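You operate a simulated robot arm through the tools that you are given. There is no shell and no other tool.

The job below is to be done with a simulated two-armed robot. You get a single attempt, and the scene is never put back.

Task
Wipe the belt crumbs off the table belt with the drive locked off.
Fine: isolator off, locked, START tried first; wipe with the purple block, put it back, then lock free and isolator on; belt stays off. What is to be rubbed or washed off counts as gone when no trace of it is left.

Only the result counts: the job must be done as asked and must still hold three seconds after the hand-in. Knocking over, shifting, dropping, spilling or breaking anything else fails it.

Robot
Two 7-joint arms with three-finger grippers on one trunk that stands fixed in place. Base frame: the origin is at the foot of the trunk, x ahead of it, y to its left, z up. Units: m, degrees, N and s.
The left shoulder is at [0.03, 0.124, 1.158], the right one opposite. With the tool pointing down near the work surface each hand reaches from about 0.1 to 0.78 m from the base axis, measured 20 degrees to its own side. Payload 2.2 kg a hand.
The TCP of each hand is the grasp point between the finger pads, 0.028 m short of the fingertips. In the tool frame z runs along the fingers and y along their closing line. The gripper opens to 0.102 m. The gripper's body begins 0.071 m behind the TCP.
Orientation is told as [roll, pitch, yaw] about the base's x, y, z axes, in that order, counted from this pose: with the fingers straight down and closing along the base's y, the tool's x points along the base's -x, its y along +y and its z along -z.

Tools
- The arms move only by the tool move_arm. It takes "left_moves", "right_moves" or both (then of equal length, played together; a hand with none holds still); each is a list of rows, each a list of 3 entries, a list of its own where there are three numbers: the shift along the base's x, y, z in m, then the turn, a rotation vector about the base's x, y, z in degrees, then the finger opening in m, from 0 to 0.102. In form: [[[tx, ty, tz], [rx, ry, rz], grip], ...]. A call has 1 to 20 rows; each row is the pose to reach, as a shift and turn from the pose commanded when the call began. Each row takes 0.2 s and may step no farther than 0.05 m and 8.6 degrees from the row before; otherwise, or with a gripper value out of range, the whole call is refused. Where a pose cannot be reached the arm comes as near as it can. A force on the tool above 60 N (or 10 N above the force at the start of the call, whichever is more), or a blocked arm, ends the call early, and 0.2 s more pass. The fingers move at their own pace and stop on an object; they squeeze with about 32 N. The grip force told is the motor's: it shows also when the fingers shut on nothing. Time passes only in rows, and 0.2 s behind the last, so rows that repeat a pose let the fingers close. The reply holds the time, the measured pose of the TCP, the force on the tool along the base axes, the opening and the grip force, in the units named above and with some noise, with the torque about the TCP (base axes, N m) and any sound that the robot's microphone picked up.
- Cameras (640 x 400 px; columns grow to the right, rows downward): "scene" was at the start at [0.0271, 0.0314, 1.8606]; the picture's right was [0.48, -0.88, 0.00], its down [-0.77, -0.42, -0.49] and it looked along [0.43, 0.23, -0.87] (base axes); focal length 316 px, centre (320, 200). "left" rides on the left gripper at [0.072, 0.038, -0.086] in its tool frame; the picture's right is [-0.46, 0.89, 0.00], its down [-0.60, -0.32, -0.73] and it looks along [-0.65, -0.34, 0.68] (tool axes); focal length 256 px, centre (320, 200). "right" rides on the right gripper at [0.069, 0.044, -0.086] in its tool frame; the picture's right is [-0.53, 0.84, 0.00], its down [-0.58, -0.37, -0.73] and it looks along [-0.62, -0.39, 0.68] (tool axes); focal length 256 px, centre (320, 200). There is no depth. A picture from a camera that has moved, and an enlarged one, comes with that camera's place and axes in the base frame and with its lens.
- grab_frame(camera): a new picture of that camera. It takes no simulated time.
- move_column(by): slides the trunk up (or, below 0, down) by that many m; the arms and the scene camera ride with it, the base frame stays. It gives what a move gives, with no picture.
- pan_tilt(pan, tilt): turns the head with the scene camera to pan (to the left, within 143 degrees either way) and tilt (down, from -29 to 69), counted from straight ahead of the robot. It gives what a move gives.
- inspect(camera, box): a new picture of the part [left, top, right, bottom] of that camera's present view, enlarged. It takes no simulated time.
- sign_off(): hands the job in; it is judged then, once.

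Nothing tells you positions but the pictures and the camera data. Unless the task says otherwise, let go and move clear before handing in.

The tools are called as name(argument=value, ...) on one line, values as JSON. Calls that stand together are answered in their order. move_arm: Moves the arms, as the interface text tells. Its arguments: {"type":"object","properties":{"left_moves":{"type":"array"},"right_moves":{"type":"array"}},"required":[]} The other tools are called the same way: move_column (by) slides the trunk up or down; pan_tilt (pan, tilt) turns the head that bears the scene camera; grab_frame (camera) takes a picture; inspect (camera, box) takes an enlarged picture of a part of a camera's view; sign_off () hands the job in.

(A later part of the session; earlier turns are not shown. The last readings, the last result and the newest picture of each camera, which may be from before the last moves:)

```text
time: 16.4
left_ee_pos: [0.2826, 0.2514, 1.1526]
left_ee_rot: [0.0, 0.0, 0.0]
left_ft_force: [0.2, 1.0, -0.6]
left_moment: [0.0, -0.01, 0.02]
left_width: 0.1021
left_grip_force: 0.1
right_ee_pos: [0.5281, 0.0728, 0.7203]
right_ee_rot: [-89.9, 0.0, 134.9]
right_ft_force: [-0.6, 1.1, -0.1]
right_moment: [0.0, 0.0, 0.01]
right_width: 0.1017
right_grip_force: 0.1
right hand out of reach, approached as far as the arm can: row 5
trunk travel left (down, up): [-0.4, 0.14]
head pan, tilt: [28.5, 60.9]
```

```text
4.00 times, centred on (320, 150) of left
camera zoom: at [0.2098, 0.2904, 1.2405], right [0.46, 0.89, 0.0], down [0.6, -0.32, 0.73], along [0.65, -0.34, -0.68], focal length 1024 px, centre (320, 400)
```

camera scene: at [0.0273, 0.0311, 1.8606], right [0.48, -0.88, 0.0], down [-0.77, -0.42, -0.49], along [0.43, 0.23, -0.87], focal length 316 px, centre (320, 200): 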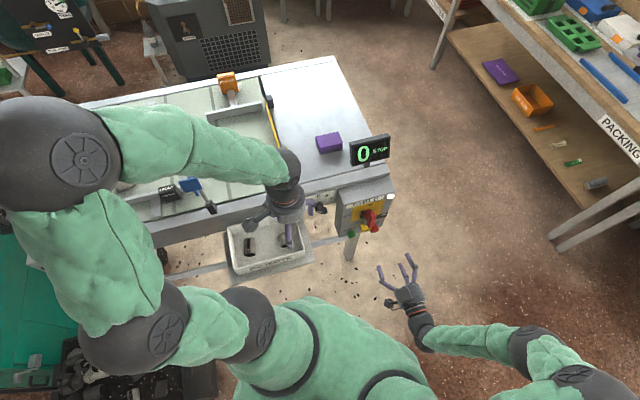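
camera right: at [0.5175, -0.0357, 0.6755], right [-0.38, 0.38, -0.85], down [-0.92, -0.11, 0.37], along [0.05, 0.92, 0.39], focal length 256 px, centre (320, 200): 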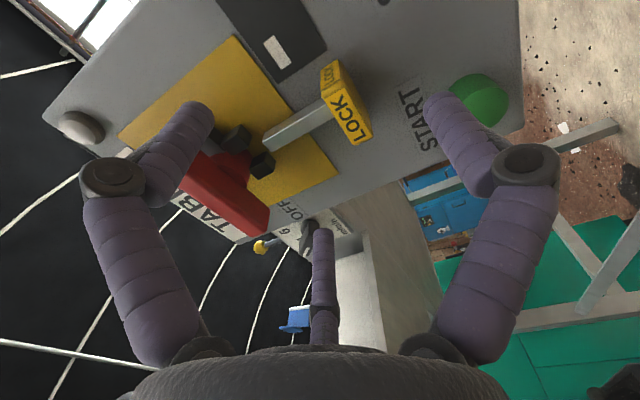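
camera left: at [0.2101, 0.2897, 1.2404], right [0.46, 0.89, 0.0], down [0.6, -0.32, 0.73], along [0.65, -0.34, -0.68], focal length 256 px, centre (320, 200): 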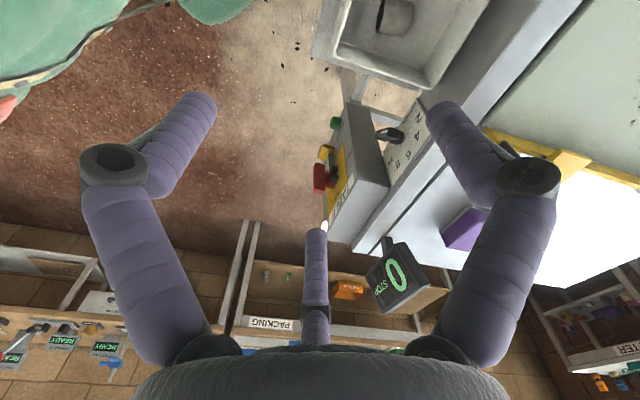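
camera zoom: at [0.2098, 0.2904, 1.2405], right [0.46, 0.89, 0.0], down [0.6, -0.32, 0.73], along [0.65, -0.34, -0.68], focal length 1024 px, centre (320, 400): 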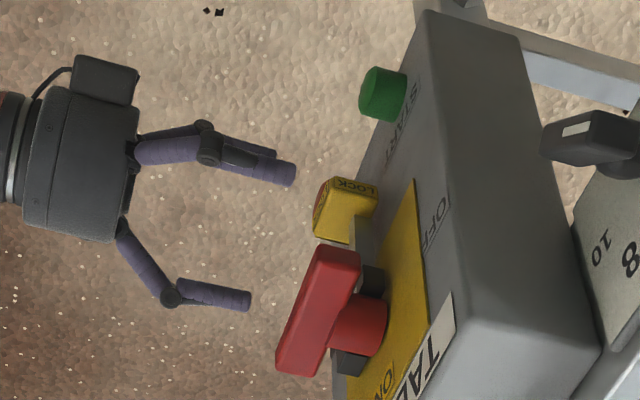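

The arm can't quite reach down to the lock height from here (stopped at z 0.72), so I'll back off and lower the trunk by 0.15 m; the hands ride down with it through free space.

move_arm(right_moves=[[[-0.025, -0.025, 0.01], [0, 0, 0], 0.102], [[-0.05, -0.05, 0.03], [0, 0, 0], 0.102], [[-0.05, -0.05, 0.07], [0, 0, 0], 0.102], [[-0.05, -0.05, 0.1], [0, 0, 0], 0.102]])

move_column(by=-0.15)

grab_frame(camera="scene")

grab_frame(camera="right")

grab_frame(camera="left")

```text
time: 17.4
left_ee_pos: [0.2824, 0.2526, 1.1534]
left_ee_rot: [0.0, 0.0, 0.0]
left_ft_force: [-0.8, -0.2, -0.5]
left_moment: [0.01, 0.0, 0.0]
left_width: 0.1021
left_grip_force: 0.0
right_ee_pos: [0.4749, 0.0247, 0.8178]
right_ee_rot: [-89.9, -0.1, 135.0]
right_ft_force: [-0.5, -0.2, -0.4]
right_moment: [0.03, -0.02, 0.01]
right_width: 0.1018
right_grip_force: 0.1
trunk travel left (down, up): [-0.4, 0.14]
head pan, tilt: [28.5, 60.9]
```

```text
time: 19.1
left_ee_pos: [0.283, 0.2514, 1.0034]
left_ee_rot: [0.1, 0.0, 0.0]
left_ft_force: [1.5, -1.1, 0.1]
left_moment: [0.0, 0.03, -0.02]
left_width: 0.1019
left_grip_force: 0.1
right_ee_pos: [0.4757, 0.0235, 0.6667]
right_ee_rot: [-90.0, 0.0, 135.0]
right_ft_force: [-0.1, 0.5, -0.4]
right_moment: [0.0, -0.01, 0.01]
right_width: 0.102
right_grip_force: 0.1
trunk travel left (down, up): [-0.25, 0.29]
head pan, tilt: [28.5, 60.9]
```

```text
taken
camera scene: at [0.0268, 0.0312, 1.7107], right [0.48, -0.88, 0.0], down [-0.77, -0.42, -0.49], along [0.43, 0.23, -0.87], focal length 316 px, centre (320, 200)
```

scene: 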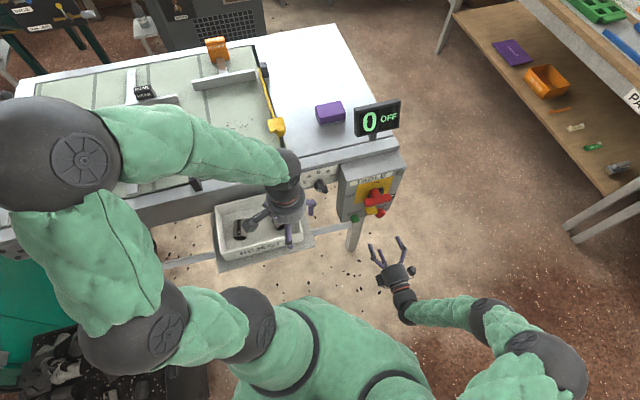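

```text
taken
camera right: at [0.4646, -0.0853, 0.6232], right [-0.38, 0.38, -0.85], down [-0.92, -0.11, 0.37], along [0.05, 0.92, 0.39], focal length 256 px, centre (320, 200)
```

right: 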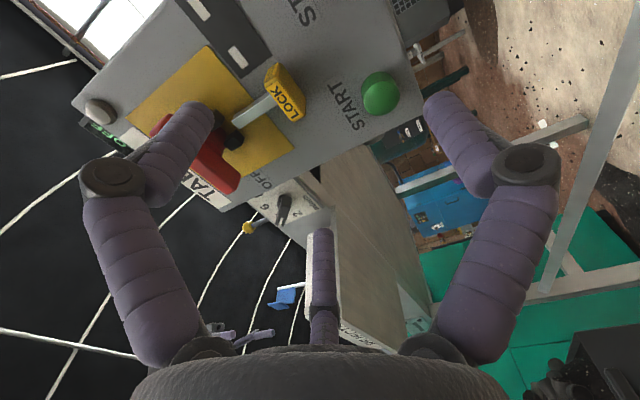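

```text
taken
camera left: at [0.2097, 0.2901, 1.0908], right [0.46, 0.89, 0.0], down [0.6, -0.32, 0.73], along [0.65, -0.34, -0.68], focal length 256 px, centre (320, 200)
```

left: 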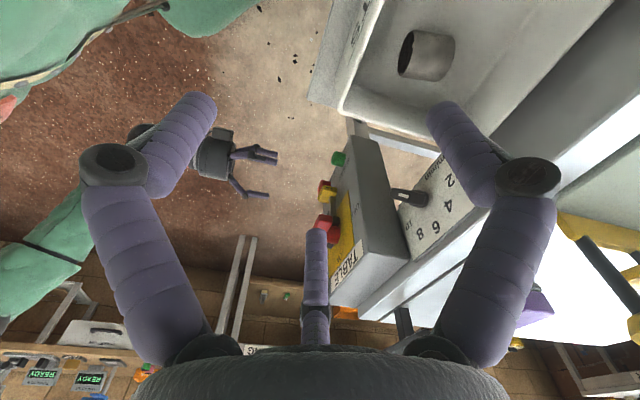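

The trunk is 0.15 m lower and the hand is in line with the LOCK tab (tab centre about u 0.32, z 0.70). I'll raise the hand to tab height and approach.

move_arm(right_moves=[[[0, 0, 0.039], [0, 0, 0], 0.102], [[0.025, 0.025, 0.039], [0, 0, 0], 0.102], [[0.0525, 0.0525, 0.039], [0, 0, 0], 0.102]])

inspect(camera="scene", box=[330, 160, 430, 260])

grab_frame(camera="right")

inspect(camera="left", box=[260, 130, 380, 250])

```text
time: 19.9
left_ee_pos: [0.2835, 0.2527, 1.0036]
left_ee_rot: [0.1, -0.1, -0.1]
left_ft_force: [-0.8, -0.7, 0.4]
left_moment: [0.02, 0.02, 0.0]
left_width: 0.1018
left_grip_force: 0.0
right_ee_pos: [0.5295, 0.077, 0.7075]
right_ee_rot: [-89.9, 0.0, 135.0]
right_ft_force: [0.7, -0.4, 0.1]
right_moment: [-0.01, 0.0, -0.02]
right_width: 0.1019
right_grip_force: 0.0
trunk travel left (down, up): [-0.25, 0.29]
head pan, tilt: [28.5, 60.9]
```

```text
4.00 times, centred on (380, 210) of scene
camera zoom: at [0.027, 0.0319, 1.7105], right [0.48, -0.88, 0.0], down [-0.77, -0.42, -0.49], along [0.43, 0.23, -0.87], focal length 1265 px, centre (80, 160)
```

zoom: 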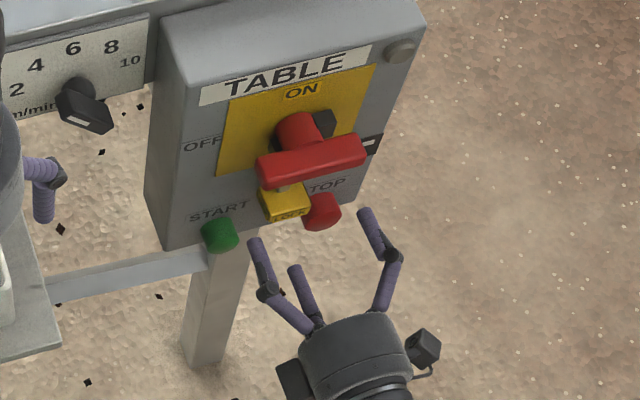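

```text
taken
camera right: at [0.5183, -0.032, 0.6631], right [-0.38, 0.38, -0.84], down [-0.92, -0.11, 0.37], along [0.05, 0.92, 0.39], focal length 256 px, centre (320, 200)
```

right: 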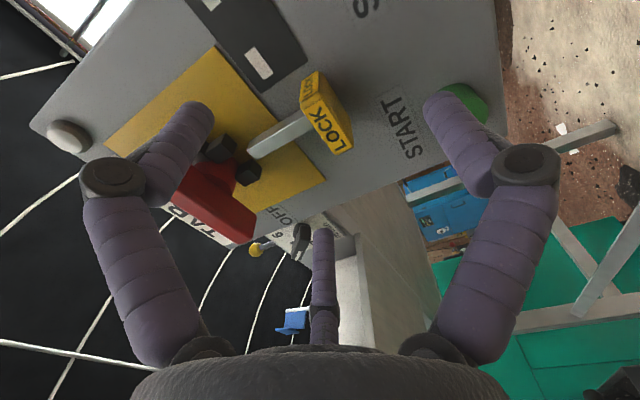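

```text
3.33 times, centred on (320, 190) of left
camera zoom: at [0.2099, 0.2905, 1.0904], right [0.46, 0.89, 0.0], down [0.6, -0.32, 0.73], along [0.65, -0.34, -0.68], focal length 853 px, centre (320, 233)
```

zoom: 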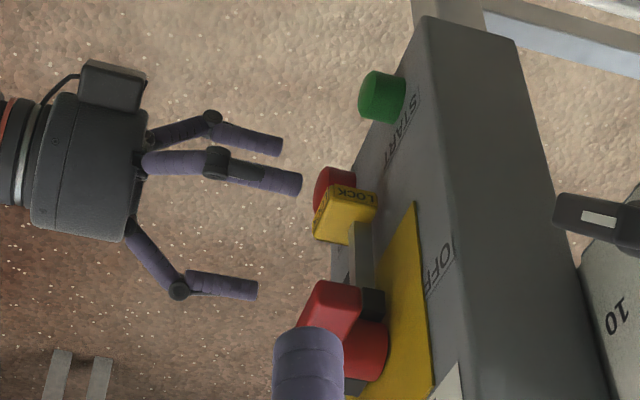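

The fingers now straddle the tab's line: one below, two above. I'll advance 3 cm so the tab lies between them and check before closing.

move_arm(right_moves=[[[0.011, 0.011, 0], [0, 0, 0], 0.102], [[0.022, 0.022, 0], [0, 0, 0], 0.102]])

grab_frame(camera="right")

inspect(camera="left", box=[260, 130, 380, 250])

inspect(camera="scene", box=[330, 160, 430, 260])

```text
time: 20.6
left_ee_pos: [0.2827, 0.2525, 1.0041]
left_ee_rot: [0.0, 0.0, 0.0]
left_ft_force: [0.2, 0.3, -0.1]
left_moment: [0.0, 0.0, 0.01]
left_width: 0.1022
left_grip_force: 0.0
right_ee_pos: [0.5521, 0.0987, 0.7053]
right_ee_rot: [-89.9, 0.1, 135.0]
right_ft_force: [-0.1, 0.0, 0.4]
right_moment: [0.02, 0.0, -0.01]
right_width: 0.1021
right_grip_force: 0.1
trunk travel left (down, up): [-0.25, 0.29]
head pan, tilt: [28.5, 60.9]
```

```text
taken
camera right: at [0.5405, -0.0104, 0.6615], right [-0.38, 0.38, -0.85], down [-0.92, -0.11, 0.36], along [0.05, 0.92, 0.39], focal length 256 px, centre (320, 200)
```

right: 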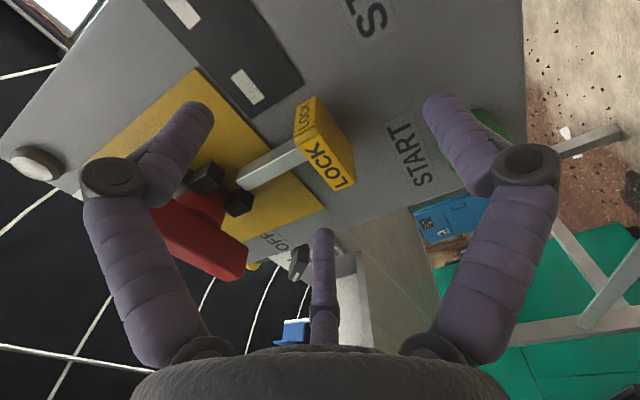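

```text
3.33 times, centred on (320, 190) of left
camera zoom: at [0.2098, 0.2902, 1.0905], right [0.46, 0.89, 0.0], down [0.6, -0.32, 0.73], along [0.65, -0.34, -0.68], focal length 853 px, centre (320, 233)
```

zoom: 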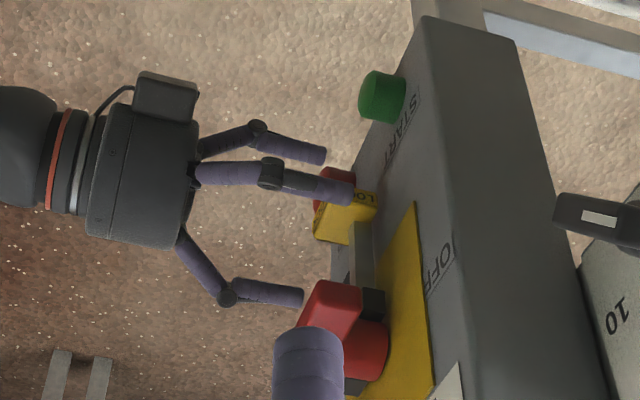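

```text
4.00 times, centred on (380, 210) of scene
camera zoom: at [0.0271, 0.0313, 1.7106], right [0.48, -0.88, 0.0], down [-0.77, -0.42, -0.49], along [0.43, 0.23, -0.87], focal length 1265 px, centre (80, 160)
```

zoom: 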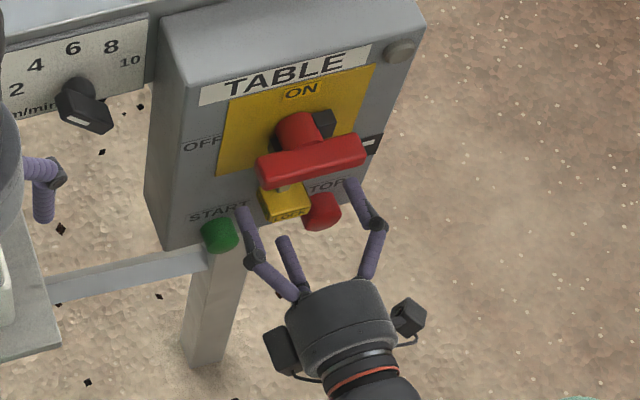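

The tab lies between the fingers. I'll close part-way to check the fit.

move_arm(right_moves=[[[0, 0, 0], [0, 0, 0], 0.07], [[0, 0, 0], [0, 0, 0], 0.045], [[0, 0, 0], [0, 0, 0], 0.045]])

grab_frame(camera="right")

inspect(camera="left", box=[290, 150, 370, 230])

inspect(camera="scene", box=[350, 180, 420, 250])

```text
time: 21.4
left_ee_pos: [0.2822, 0.253, 1.0041]
left_ee_rot: [0.0, 0.1, 0.0]
left_ft_force: [-1.0, -0.1, -0.1]
left_moment: [0.0, -0.01, -0.01]
left_width: 0.1017
left_grip_force: 0.0
right_ee_pos: [0.5518, 0.0996, 0.7056]
right_ee_rot: [-89.9, 0.0, 134.9]
right_ft_force: [-0.2, -0.1, 0.3]
right_moment: [-0.01, 0.03, -0.05]
right_width: 0.0449
right_grip_force: 0.1
trunk travel left (down, up): [-0.25, 0.29]
head pan, tilt: [28.5, 60.9]
```

```text
taken
camera right: at [0.5399, -0.0102, 0.6613], right [-0.38, 0.38, -0.85], down [-0.92, -0.11, 0.37], along [0.05, 0.92, 0.39], focal length 256 px, centre (320, 200)
```

right: 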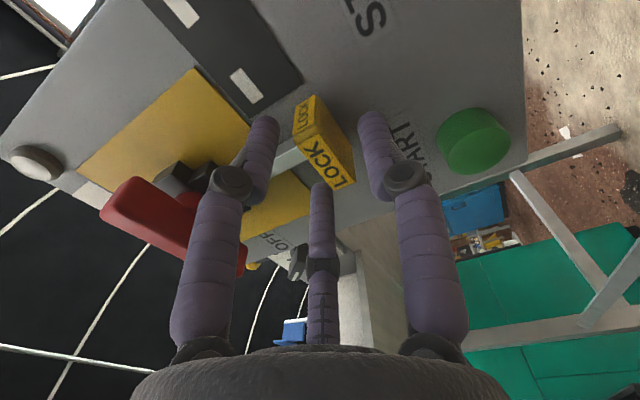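

```text
5.00 times, centred on (330, 190) of left
camera zoom: at [0.2098, 0.2902, 1.0906], right [0.46, 0.89, 0.0], down [0.6, -0.32, 0.73], along [0.65, -0.34, -0.68], focal length 1280 px, centre (270, 250)
```

zoom: 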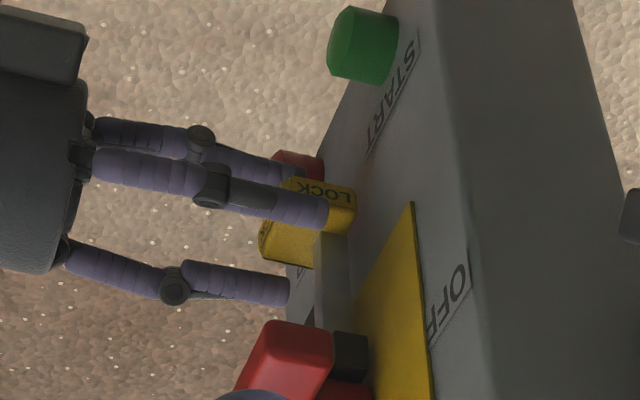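

```text
5.71 times, centred on (385, 215) of scene
camera zoom: at [0.027, 0.0313, 1.7106], right [0.48, -0.88, 0.0], down [-0.77, -0.42, -0.49], along [0.43, 0.23, -0.87], focal length 1808 px, centre (-51, 114)
```

zoom: 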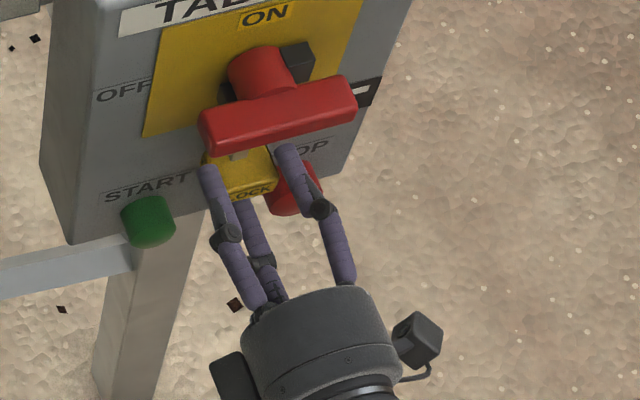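

The lower finger is beneath the tab, the upper two above its edges. I'll close to grip it.

move_arm(right_moves=[[[0, 0, 0], [0, 0, 0], 0.03], [[0, 0, 0], [0, 0, 0], 0.0], [[0, 0, 0], [0, 0, 0], 0.0]])

grab_frame(camera="right")

inspect(camera="left", box=[290, 150, 370, 230])

inspect(camera="scene", box=[350, 180, 420, 250])

```text
time: 22.1
left_ee_pos: [0.2831, 0.2516, 1.0028]
left_ee_rot: [0.0, 0.0, 0.0]
left_ft_force: [-0.3, -0.1, -0.6]
left_moment: [-0.03, 0.03, 0.0]
left_width: 0.1021
left_grip_force: 0.1
right_ee_pos: [0.5516, 0.1001, 0.7062]
right_ee_rot: [-90.0, 0.0, 135.0]
right_ft_force: [-0.3, 1.2, 4.9]
right_moment: [0.09, -0.01, 0.18]
right_width: 0.0239
right_grip_force: 45.4
trunk travel left (down, up): [-0.25, 0.29]
head pan, tilt: [28.5, 60.9]
```

```text
taken
camera right: at [0.5402, -0.0102, 0.662], right [-0.38, 0.38, -0.85], down [-0.93, -0.11, 0.36], along [0.04, 0.92, 0.39], focal length 256 px, centre (320, 200)
```

right: 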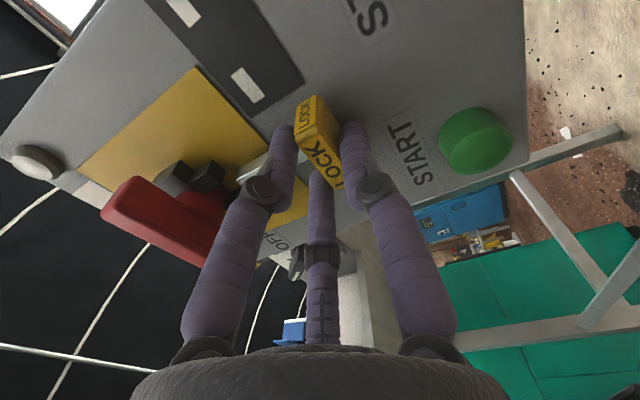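

```text
5.00 times, centred on (330, 190) of left
camera zoom: at [0.2094, 0.2902, 1.0907], right [0.46, 0.89, 0.0], down [0.6, -0.32, 0.73], along [0.65, -0.34, -0.68], focal length 1280 px, centre (270, 250)
```

zoom: 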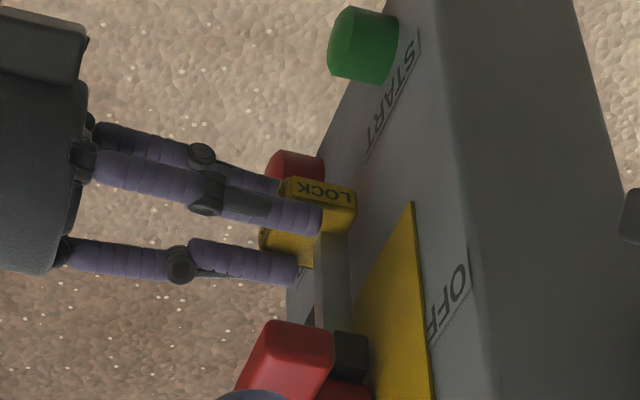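

```text
5.71 times, centred on (385, 215) of scene
camera zoom: at [0.0265, 0.0313, 1.7106], right [0.48, -0.88, 0.0], down [-0.77, -0.42, -0.49], along [0.43, 0.23, -0.87], focal length 1808 px, centre (-51, 114)
```

zoom: 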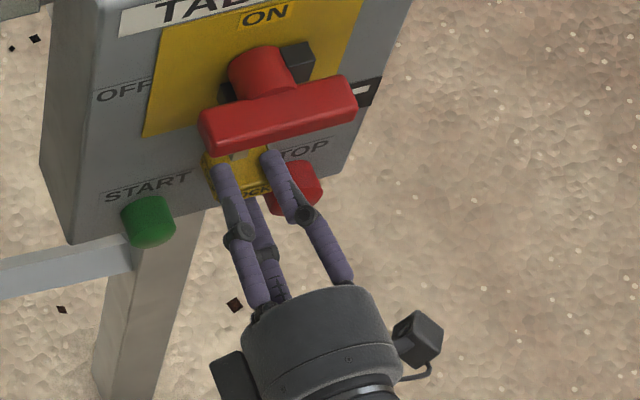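

Good grip on the tab with almost no side load. I'll slide it up in small steps.

move_arm(right_moves=[[[0, 0, 0.004], [0, 0, 0], 0.0], [[0, 0, 0.008], [0, 0, 0], 0.0], [[0, 0, 0.012], [0, 0, 0], 0.0], [[0, 0, 0.016], [0, 0, 0], 0.0]])

inspect(camera="left", box=[290, 150, 370, 230])

grab_frame(camera="right")

```text
time: 23.1
left_ee_pos: [0.284, 0.2536, 1.0031]
left_ee_rot: [-0.1, 0.1, 0.1]
left_ft_force: [0.1, -0.3, 0.0]
left_moment: [0.01, -0.01, 0.0]
left_width: 0.1021
left_grip_force: 0.1
right_ee_pos: [0.5521, 0.0997, 0.7221]
right_ee_rot: [-90.1, 0.0, 135.1]
right_ft_force: [19.6, 13.0, -1.4]
right_moment: [0.13, 0.16, 0.42]
right_width: 0.0236
right_grip_force: 44.8
trunk travel left (down, up): [-0.25, 0.29]
head pan, tilt: [28.5, 60.9]
```

```text
5.00 times, centred on (330, 190) of left
camera zoom: at [0.2112, 0.2911, 1.0901], right [0.46, 0.89, 0.0], down [0.61, -0.32, 0.73], along [0.65, -0.34, -0.68], focal length 1280 px, centre (270, 250)
```

zoom: 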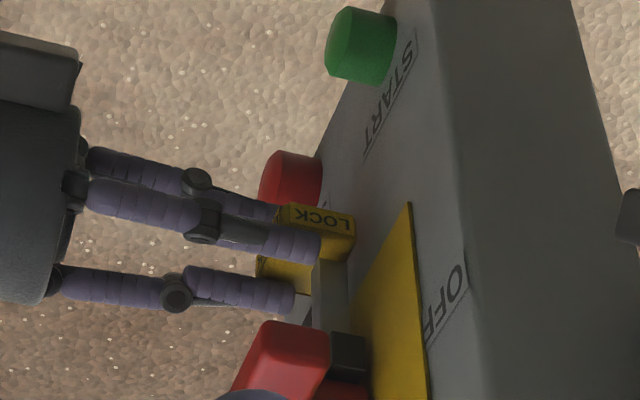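

```text
taken
camera right: at [0.5401, -0.0103, 0.6777], right [-0.38, 0.38, -0.85], down [-0.93, -0.11, 0.36], along [0.04, 0.92, 0.39], focal length 256 px, centre (320, 200)
```

right: 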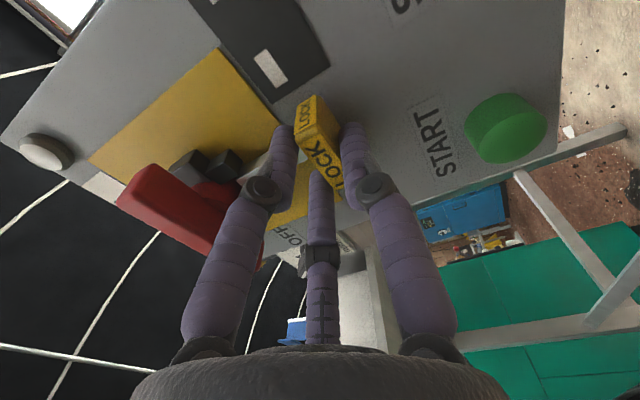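

The slider moved up 16 mm with the hand. I'll continue in small steps until it meets its stop.

move_arm(right_moves=[[[0, 0, 0.004], [0, 0, 0], 0.0], [[0, 0, 0.008], [0, 0, 0], 0.0], [[0, 0, 0.012], [0, 0, 0], 0.0]])

inspect(camera="left", box=[290, 150, 370, 230])

grab_frame(camera="right")

inspect(camera="scene", box=[340, 90, 420, 250])

```text
time: 23.9
left_ee_pos: [0.2857, 0.253, 1.0013]
left_ee_rot: [-0.2, 0.2, -0.1]
left_ft_force: [1.5, -0.3, -0.3]
left_moment: [0.0, -0.02, 0.0]
left_width: 0.1019
left_grip_force: 0.1
right_ee_pos: [0.5513, 0.1003, 0.7298]
right_ee_rot: [-89.4, -0.3, 135.0]
right_ft_force: [27.4, 10.5, -30.2]
right_moment: [-0.56, -0.09, 0.74]
right_width: 0.024
right_grip_force: 45.1
trunk travel left (down, up): [-0.25, 0.29]
head pan, tilt: [28.5, 60.9]
```

```text
5.00 times, centred on (330, 190) of left
camera zoom: at [0.2134, 0.2911, 1.0891], right [0.46, 0.89, 0.0], down [0.61, -0.32, 0.73], along [0.65, -0.34, -0.68], focal length 1280 px, centre (270, 250)
```

zoom: 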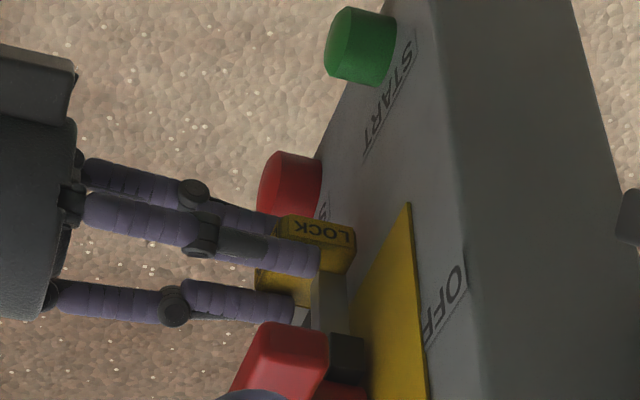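

```text
taken
camera right: at [0.5392, -0.0104, 0.6851], right [-0.39, 0.37, -0.84], down [-0.92, -0.11, 0.38], along [0.05, 0.92, 0.39], focal length 256 px, centre (320, 200)
```

right: 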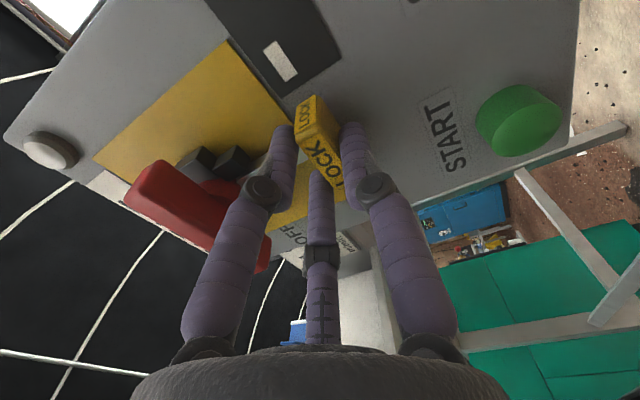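

```text
2.50 times, centred on (380, 170) of scene
camera zoom: at [0.0327, 0.033, 1.71], right [0.48, -0.88, 0.0], down [-0.77, -0.42, -0.48], along [0.42, 0.23, -0.88], focal length 791 px, centre (170, 275)
```

zoom: 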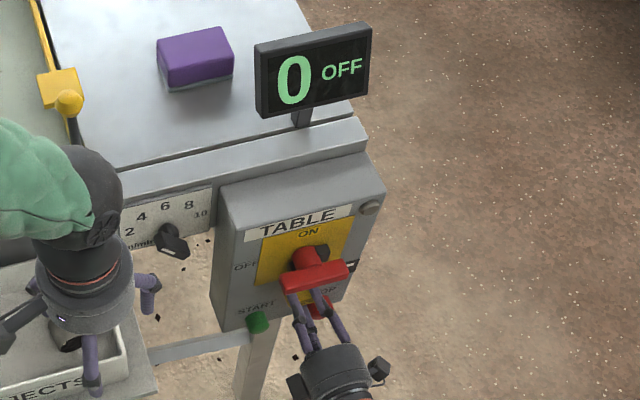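

The slider stopped after about 24 mm with a firm 30 N reaction, so it is at its upper stop. I'll relax, open, back out and check that it stays up.

move_arm(right_moves=[[[0, 0, -0.004], [0, 0, 0], 0.0], [[0, 0, -0.004], [0, 0, 0], 0.045], [[0, 0, -0.004], [0, 0, 0], 0.06], [[-0.014, -0.014, -0.004], [0, 0, 0], 0.06], [[-0.042, -0.042, -0.004], [0, 0, 0], 0.08], [[-0.07, -0.07, -0.004], [0, 0, 0], 0.102]])

grab_frame(camera="right")

inspect(camera="right", box=[150, 20, 400, 180])

inspect(camera="left", box=[290, 150, 370, 230])

inspect(camera="scene", box=[340, 90, 420, 250])

```text
time: 25.4
left_ee_pos: [0.2816, 0.2518, 1.0036]
left_ee_rot: [0.0, 0.0, 0.1]
left_ft_force: [0.3, -0.9, -0.2]
left_moment: [-0.01, -0.02, -0.01]
left_width: 0.1021
left_grip_force: 0.0
right_ee_pos: [0.4824, 0.0271, 0.7238]
right_ee_rot: [-90.1, 0.0, 135.0]
right_ft_force: [-0.1, 0.0, 0.1]
right_moment: [0.01, -0.02, 0.02]
right_width: 0.1019
right_grip_force: 0.0
trunk travel left (down, up): [-0.25, 0.29]
head pan, tilt: [28.5, 60.9]
```

```text
taken
camera right: at [0.4717, -0.0823, 0.6812], right [-0.38, 0.38, -0.85], down [-0.92, -0.11, 0.36], along [0.04, 0.92, 0.39], focal length 256 px, centre (320, 200)
```

right: 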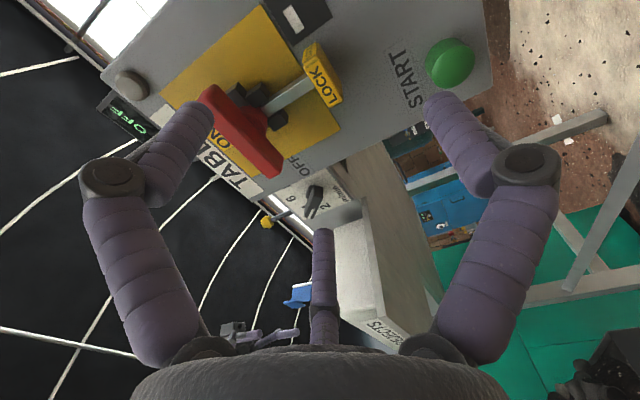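

```text
2.50 times, centred on (275, 100) of right
camera zoom: at [0.4717, -0.0823, 0.6812], right [-0.38, 0.38, -0.85], down [-0.92, -0.11, 0.36], along [0.04, 0.92, 0.39], focal length 640 px, centre (432, 450)
```

zoom: 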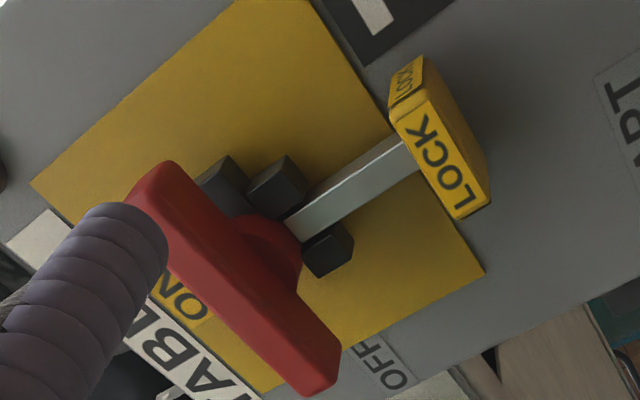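

```text
5.00 times, centred on (330, 190) of left
camera zoom: at [0.2094, 0.2897, 1.0908], right [0.46, 0.89, 0.0], down [0.6, -0.32, 0.73], along [0.65, -0.34, -0.68], focal length 1280 px, centre (270, 250)
```

zoom: 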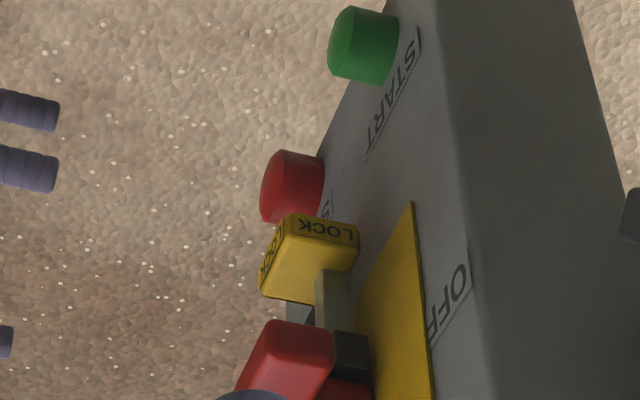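

```text
2.50 times, centred on (380, 170) of scene
camera zoom: at [0.0266, 0.0305, 1.7106], right [0.48, -0.88, 0.0], down [-0.77, -0.42, -0.49], along [0.43, 0.23, -0.87], focal length 791 px, centre (170, 275)
```

zoom: 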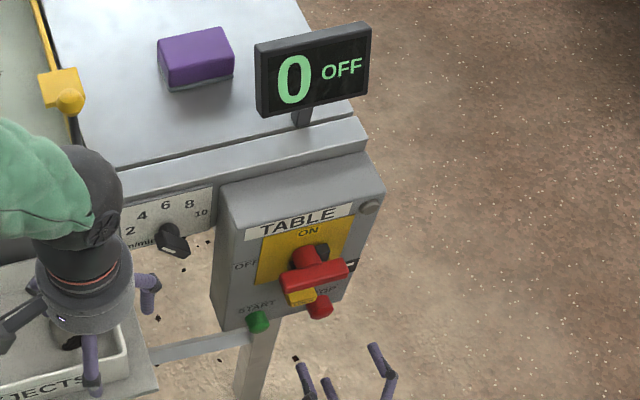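

The rod sits fully between the fork prongs and stays there: isolator OFF and locked. Next, with closed fingers, I'll line up with the green START button (u 0.27, z 0.634).

move_arm(right_moves=[[[-0.012, 0.012, -0.03], [0, 0, 0], 0.06], [[-0.025, 0.025, -0.06], [0, 0, 0], 0.03], [[-0.0368, 0.0368, -0.0895], [0, 0, 0], 0.0], [[-0.0118, 0.0618, -0.0895], [0, 0, 0], 0.0], [[0.0132, 0.0868, -0.0895], [0, 0, 0], 0.0]])

grab_frame(camera="right")

inspect(camera="left", box=[280, 110, 380, 210])

inspect(camera="scene", box=[330, 170, 420, 260])

```text
time: 26.6
left_ee_pos: [0.2835, 0.2517, 1.0029]
left_ee_rot: [0.1, -0.1, 0.0]
left_ft_force: [0.3, 0.1, -0.1]
left_moment: [0.0, -0.01, -0.01]
left_width: 0.1021
left_grip_force: 0.0
right_ee_pos: [0.4926, 0.1162, 0.639]
right_ee_rot: [-89.8, 0.0, 135.0]
right_ft_force: [0.0, -0.4, -0.2]
right_moment: [0.01, 0.01, -0.01]
right_width: 0.0018
right_grip_force: 31.4
trunk travel left (down, up): [-0.25, 0.29]
head pan, tilt: [28.5, 60.9]
```

```text
taken
camera right: at [0.482, 0.0066, 0.595], right [-0.38, 0.38, -0.84], down [-0.92, -0.11, 0.37], along [0.05, 0.92, 0.39], focal length 256 px, centre (320, 200)
```

right: 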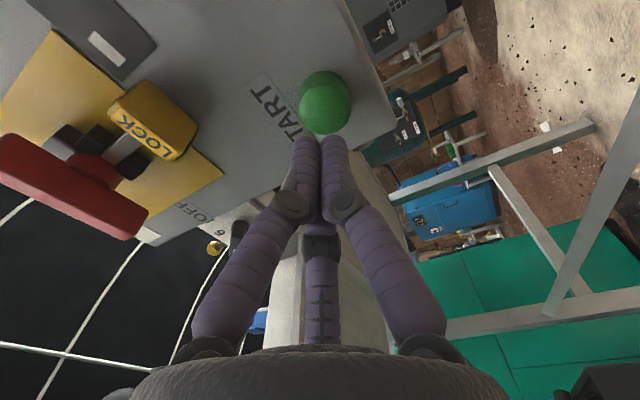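

```text
4.00 times, centred on (330, 160) of left
camera zoom: at [0.2099, 0.2904, 1.0905], right [0.46, 0.89, 0.0], down [0.6, -0.32, 0.73], along [0.65, -0.34, -0.68], focal length 1024 px, centre (280, 360)
```

zoom: 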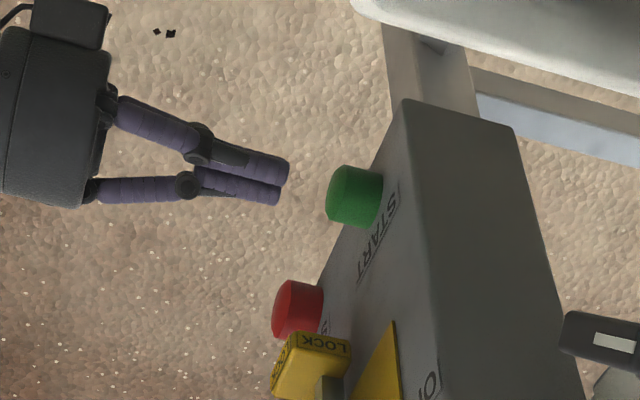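

```text
4.44 times, centred on (375, 215) of scene
camera zoom: at [0.027, 0.0317, 1.7106], right [0.48, -0.88, 0.0], down [-0.77, -0.42, -0.49], along [0.43, 0.23, -0.87], focal length 1406 px, centre (76, 133)
```

zoom: 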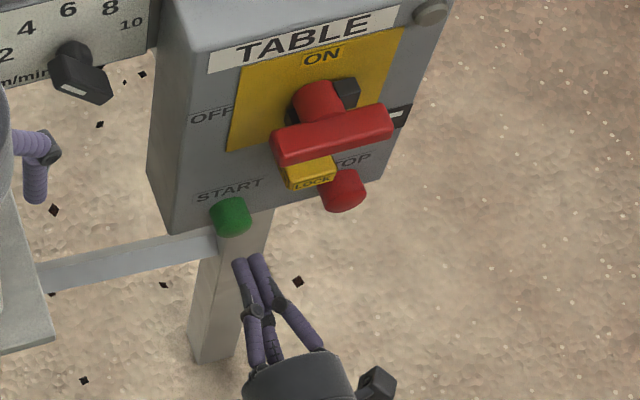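

The closed fingertips are aligned with START. I'll push in, in small steps.

move_arm(right_moves=[[[0.0141, 0.0141, -0.003], [0, 0, 0], 0.0], [[0.0255, 0.0255, -0.003], [0, 0, 0], 0.0], [[0.029, 0.029, -0.003], [0, 0, 0], 0.0], [[0.0311, 0.0311, -0.003], [0, 0, 0], 0.0], [[0.0332, 0.0332, -0.003], [0, 0, 0], 0.0]])

inspect(camera="left", box=[280, 110, 380, 210])

grab_frame(camera="right")

inspect(camera="scene", box=[340, 90, 420, 250])

```text
time: 27.6
left_ee_pos: [0.2805, 0.2513, 1.0043]
left_ee_rot: [0.1, -0.2, 0.2]
left_ft_force: [-0.1, 0.6, 0.4]
left_moment: [0.02, 0.03, 0.0]
left_width: 0.1023
left_grip_force: 0.0
right_ee_pos: [0.5204, 0.1431, 0.6372]
right_ee_rot: [-90.1, -0.4, 134.6]
right_ft_force: [-33.6, -48.5, 19.0]
right_moment: [0.46, -0.21, -0.16]
right_width: 0.006
right_grip_force: 31.4
trunk travel left (down, up): [-0.25, 0.29]
head pan, tilt: [28.5, 60.9]
heard: click
stopped in row 5 (right hand): the force on the tool passed its limit at 63 N (the readings are from after the stop); the commanded pose is now the measured one
```

```text
4.00 times, centred on (330, 160) of left
camera zoom: at [0.2076, 0.2884, 1.0921], right [0.46, 0.89, 0.0], down [0.6, -0.32, 0.73], along [0.65, -0.34, -0.68], focal length 1024 px, centre (280, 360)
```

zoom: 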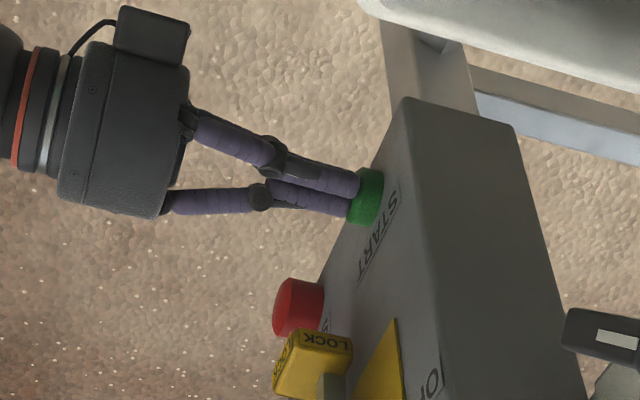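

```text
taken
camera right: at [0.5088, 0.0351, 0.5916], right [-0.38, 0.39, -0.84], down [-0.92, -0.11, 0.37], along [0.05, 0.92, 0.4], focal length 256 px, centre (320, 200)
```

right: 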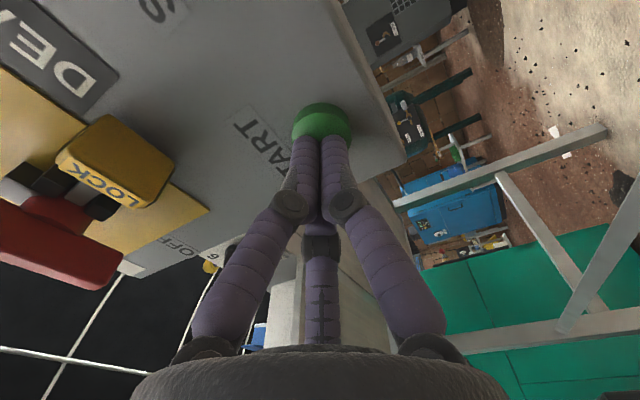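

```text
2.50 times, centred on (380, 170) of scene
camera zoom: at [0.0225, 0.0265, 1.7109], right [0.48, -0.88, 0.0], down [-0.77, -0.42, -0.49], along [0.43, 0.23, -0.87], focal length 791 px, centre (170, 275)
```

zoom: 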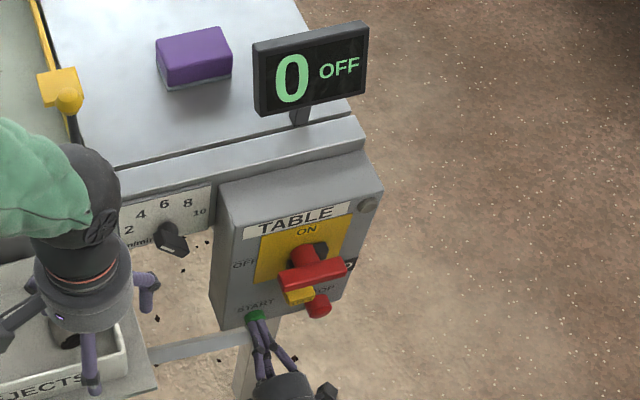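

A click was heard and the display stays "0 OFF", with the panel window now showing DEAD: START tried with no response. I'll back the right hand off the button to a clear parking place.

move_arm(right_moves=[[[-0.014, -0.014, 0], [0, 0, 0], 0.0], [[-0.042, -0.042, 0], [0, 0, 0], 0.0], [[-0.07, -0.07, 0], [0, 0, 0], 0.02], [[-0.07, -0.095, 0], [0, 0, 0], 0.05], [[-0.07, -0.125, 0], [0, 0, 0], 0.08], [[-0.08, -0.16, 0], [0, 0, 0], 0.102]])

grab_frame(camera="scene")

inspect(camera="scene", box=[340, 80, 420, 240])

inspect(camera="scene", box=[290, 80, 370, 140])

grab_frame(camera="left")

```text
time: 29.0
left_ee_pos: [0.2826, 0.2518, 1.0038]
left_ee_rot: [0.0, 0.0, 0.1]
left_ft_force: [-0.6, -1.2, 0.5]
left_moment: [-0.03, -0.02, 0.0]
left_width: 0.1019
left_grip_force: 0.0
right_ee_pos: [0.4415, -0.0118, 0.6345]
right_ee_rot: [-89.8, -0.4, 135.1]
right_ft_force: [0.7, -0.2, -0.1]
right_moment: [-0.03, 0.0, 0.0]
right_width: 0.1017
right_grip_force: 0.1
trunk travel left (down, up): [-0.25, 0.29]
head pan, tilt: [28.5, 60.9]
```

```text
taken
camera scene: at [0.0265, 0.0302, 1.7106], right [0.48, -0.88, 0.0], down [-0.77, -0.42, -0.49], along [0.43, 0.23, -0.87], focal length 316 px, centre (320, 200)
```

scene: 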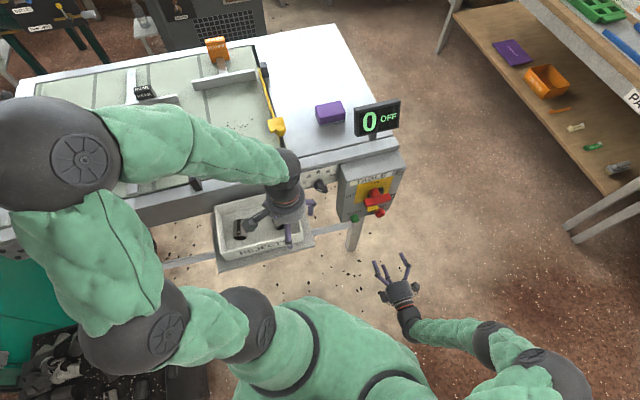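

```text
2.50 times, centred on (380, 160) of scene
camera zoom: at [0.0265, 0.0302, 1.7106], right [0.48, -0.88, 0.0], down [-0.77, -0.42, -0.49], along [0.43, 0.23, -0.87], focal length 791 px, centre (170, 300)
```

zoom: 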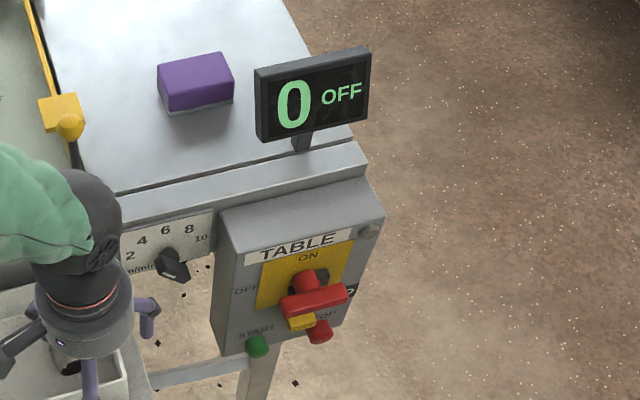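

```text
6.67 times, centred on (330, 110) of scene
camera zoom: at [0.0265, 0.0302, 1.7106], right [0.48, -0.88, 0.0], down [-0.77, -0.42, -0.49], along [0.43, 0.23, -0.87], focal length 2109 px, centre (253, 800)
```

zoom: 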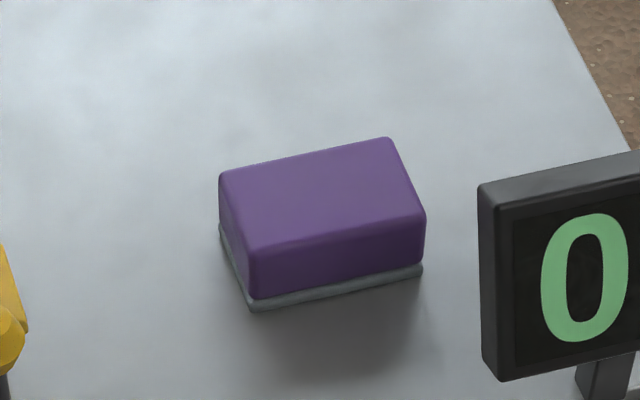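

```text
taken
camera left: at [0.2095, 0.2903, 1.0908], right [0.46, 0.89, 0.0], down [0.6, -0.32, 0.73], along [0.65, -0.34, -0.68], focal length 256 px, centre (320, 200)
```

left: 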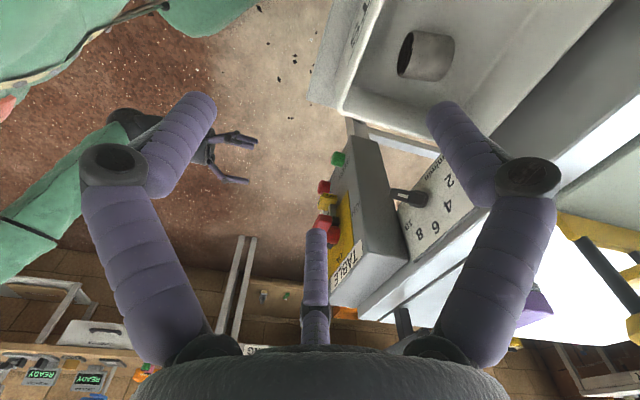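

START was tried and the drive is dead and locked off; the right hand is parked in front of the box. Next the left arm: I'll raise the trunk for reach, then bring the left hand, yawed −45°, over the purple block (about u 0.25, w 0.774, i.e. x 0.724, y 0.370).

move_column(by=0.12)

move_arm(left_moves=[[[0.03, 0.005, 0.01], [0, 0, -7.5], 0.102], [[0.07, 0.01, 0.02], [0, 0, -15], 0.102], [[0.11, 0.015, 0.02], [0, 0, -22.5], 0.102], [[0.15, 0.02, 0.02], [0, 0, -30], 0.102], [[0.19, 0.03, 0.02], [0, 0, -37.5], 0.102], [[0.23, 0.04, 0.02], [0, 0, -45], 0.102], [[0.27, 0.05, 0.02], [0, 0, -45], 0.102], [[0.31, 0.065, 0.02], [0, 0, -45], 0.102], [[0.35, 0.08, 0.02], [0, 0, -45], 0.102]])

grab_frame(camera="left")

grab_frame(camera="scene")

```text
time: 30.5
left_ee_pos: [0.282, 0.2523, 1.1224]
left_ee_rot: [0.0, 0.0, 0.1]
left_ft_force: [-0.2, -0.2, 0.7]
left_moment: [0.01, 0.0, 0.03]
left_width: 0.1021
left_grip_force: 0.0
right_ee_pos: [0.4416, -0.0108, 0.754]
right_ee_rot: [-89.8, -0.3, 134.9]
right_ft_force: [0.1, 1.1, 0.0]
right_moment: [0.02, 0.03, 0.0]
right_width: 0.1022
right_grip_force: 0.0
trunk travel left (down, up): [-0.37, 0.17]
head pan, tilt: [28.5, 60.9]
```

```text
time: 32.5
left_ee_pos: [0.6329, 0.3337, 1.1403]
left_ee_rot: [-0.1, 0.1, -44.9]
left_ft_force: [0.3, 0.1, 0.0]
left_moment: [-0.04, 0.03, -0.01]
left_width: 0.1022
left_grip_force: 0.1
right_ee_pos: [0.4434, -0.011, 0.7536]
right_ee_rot: [-89.8, -0.3, 134.9]
right_ft_force: [0.4, -0.4, -0.3]
right_moment: [0.0, 0.01, -0.01]
right_width: 0.102
right_grip_force: 0.1
trunk travel left (down, up): [-0.37, 0.17]
head pan, tilt: [28.5, 60.9]
```

```text
taken
camera left: at [0.6076, 0.4123, 1.2282], right [0.95, 0.3, 0.0], down [0.21, -0.65, 0.73], along [0.22, -0.7, -0.68], focal length 256 px, centre (320, 200)
```

left: 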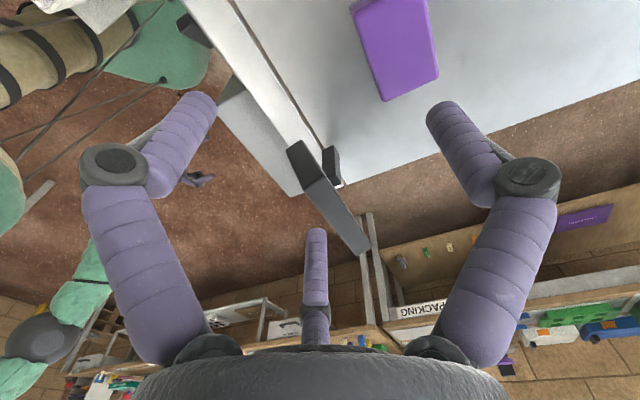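

```text
taken
camera scene: at [0.0293, 0.0316, 1.8305], right [0.48, -0.88, 0.0], down [-0.77, -0.42, -0.48], along [0.43, 0.23, -0.87], focal length 316 px, centre (320, 200)
```

scene: 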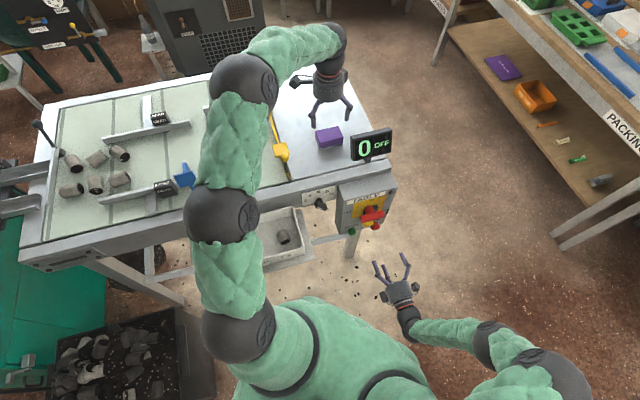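

The left hand is over the end plate at about (0.633, 0.334, 1.14); the block appears ahead at the top of its camera view. I'll zoom on it to refine its position and height.

inspect(camera="left", box=[320, 0, 480, 120])

inspect(camera="scene", box=[290, 90, 370, 170])

inspect(camera="scene", box=[230, 80, 330, 200])

```text
3.33 times, centred on (400, 60) of left
camera zoom: at [0.6076, 0.4123, 1.2282], right [0.95, 0.3, 0.0], down [0.21, -0.65, 0.73], along [0.22, -0.7, -0.68], focal length 853 px, centre (53, 667)
```

zoom: 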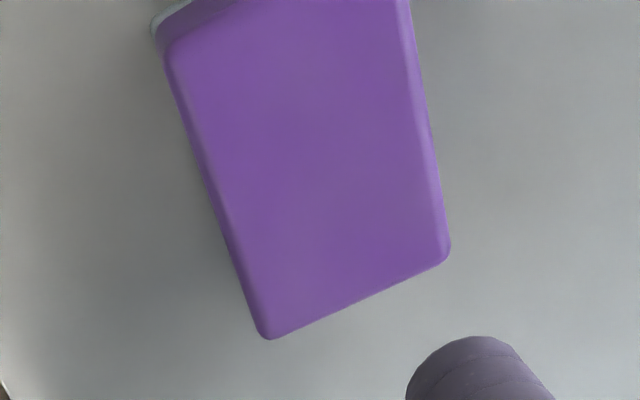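

```text
5.00 times, centred on (330, 130) of scene
camera zoom: at [0.0293, 0.0316, 1.8305], right [0.48, -0.88, 0.0], down [-0.77, -0.42, -0.48], along [0.43, 0.23, -0.87], focal length 1582 px, centre (270, 550)
```

zoom: 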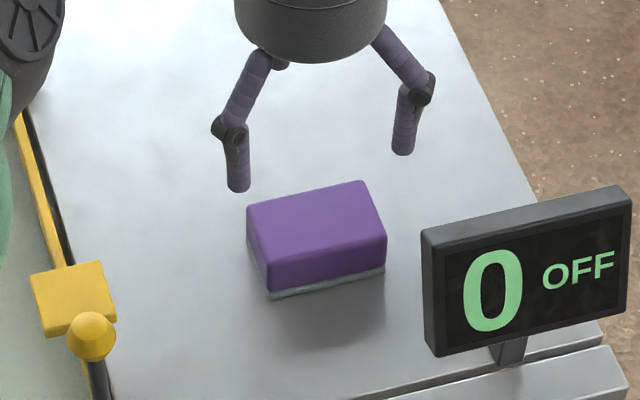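

```text
3.33 times, centred on (280, 140) of scene
camera zoom: at [0.0293, 0.0316, 1.8305], right [0.48, -0.88, 0.0], down [-0.77, -0.42, -0.48], along [0.43, 0.23, -0.87], focal length 1054 px, centre (453, 400)
```

zoom: 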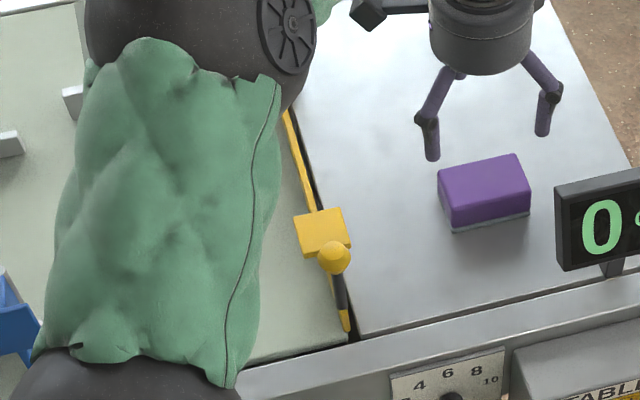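

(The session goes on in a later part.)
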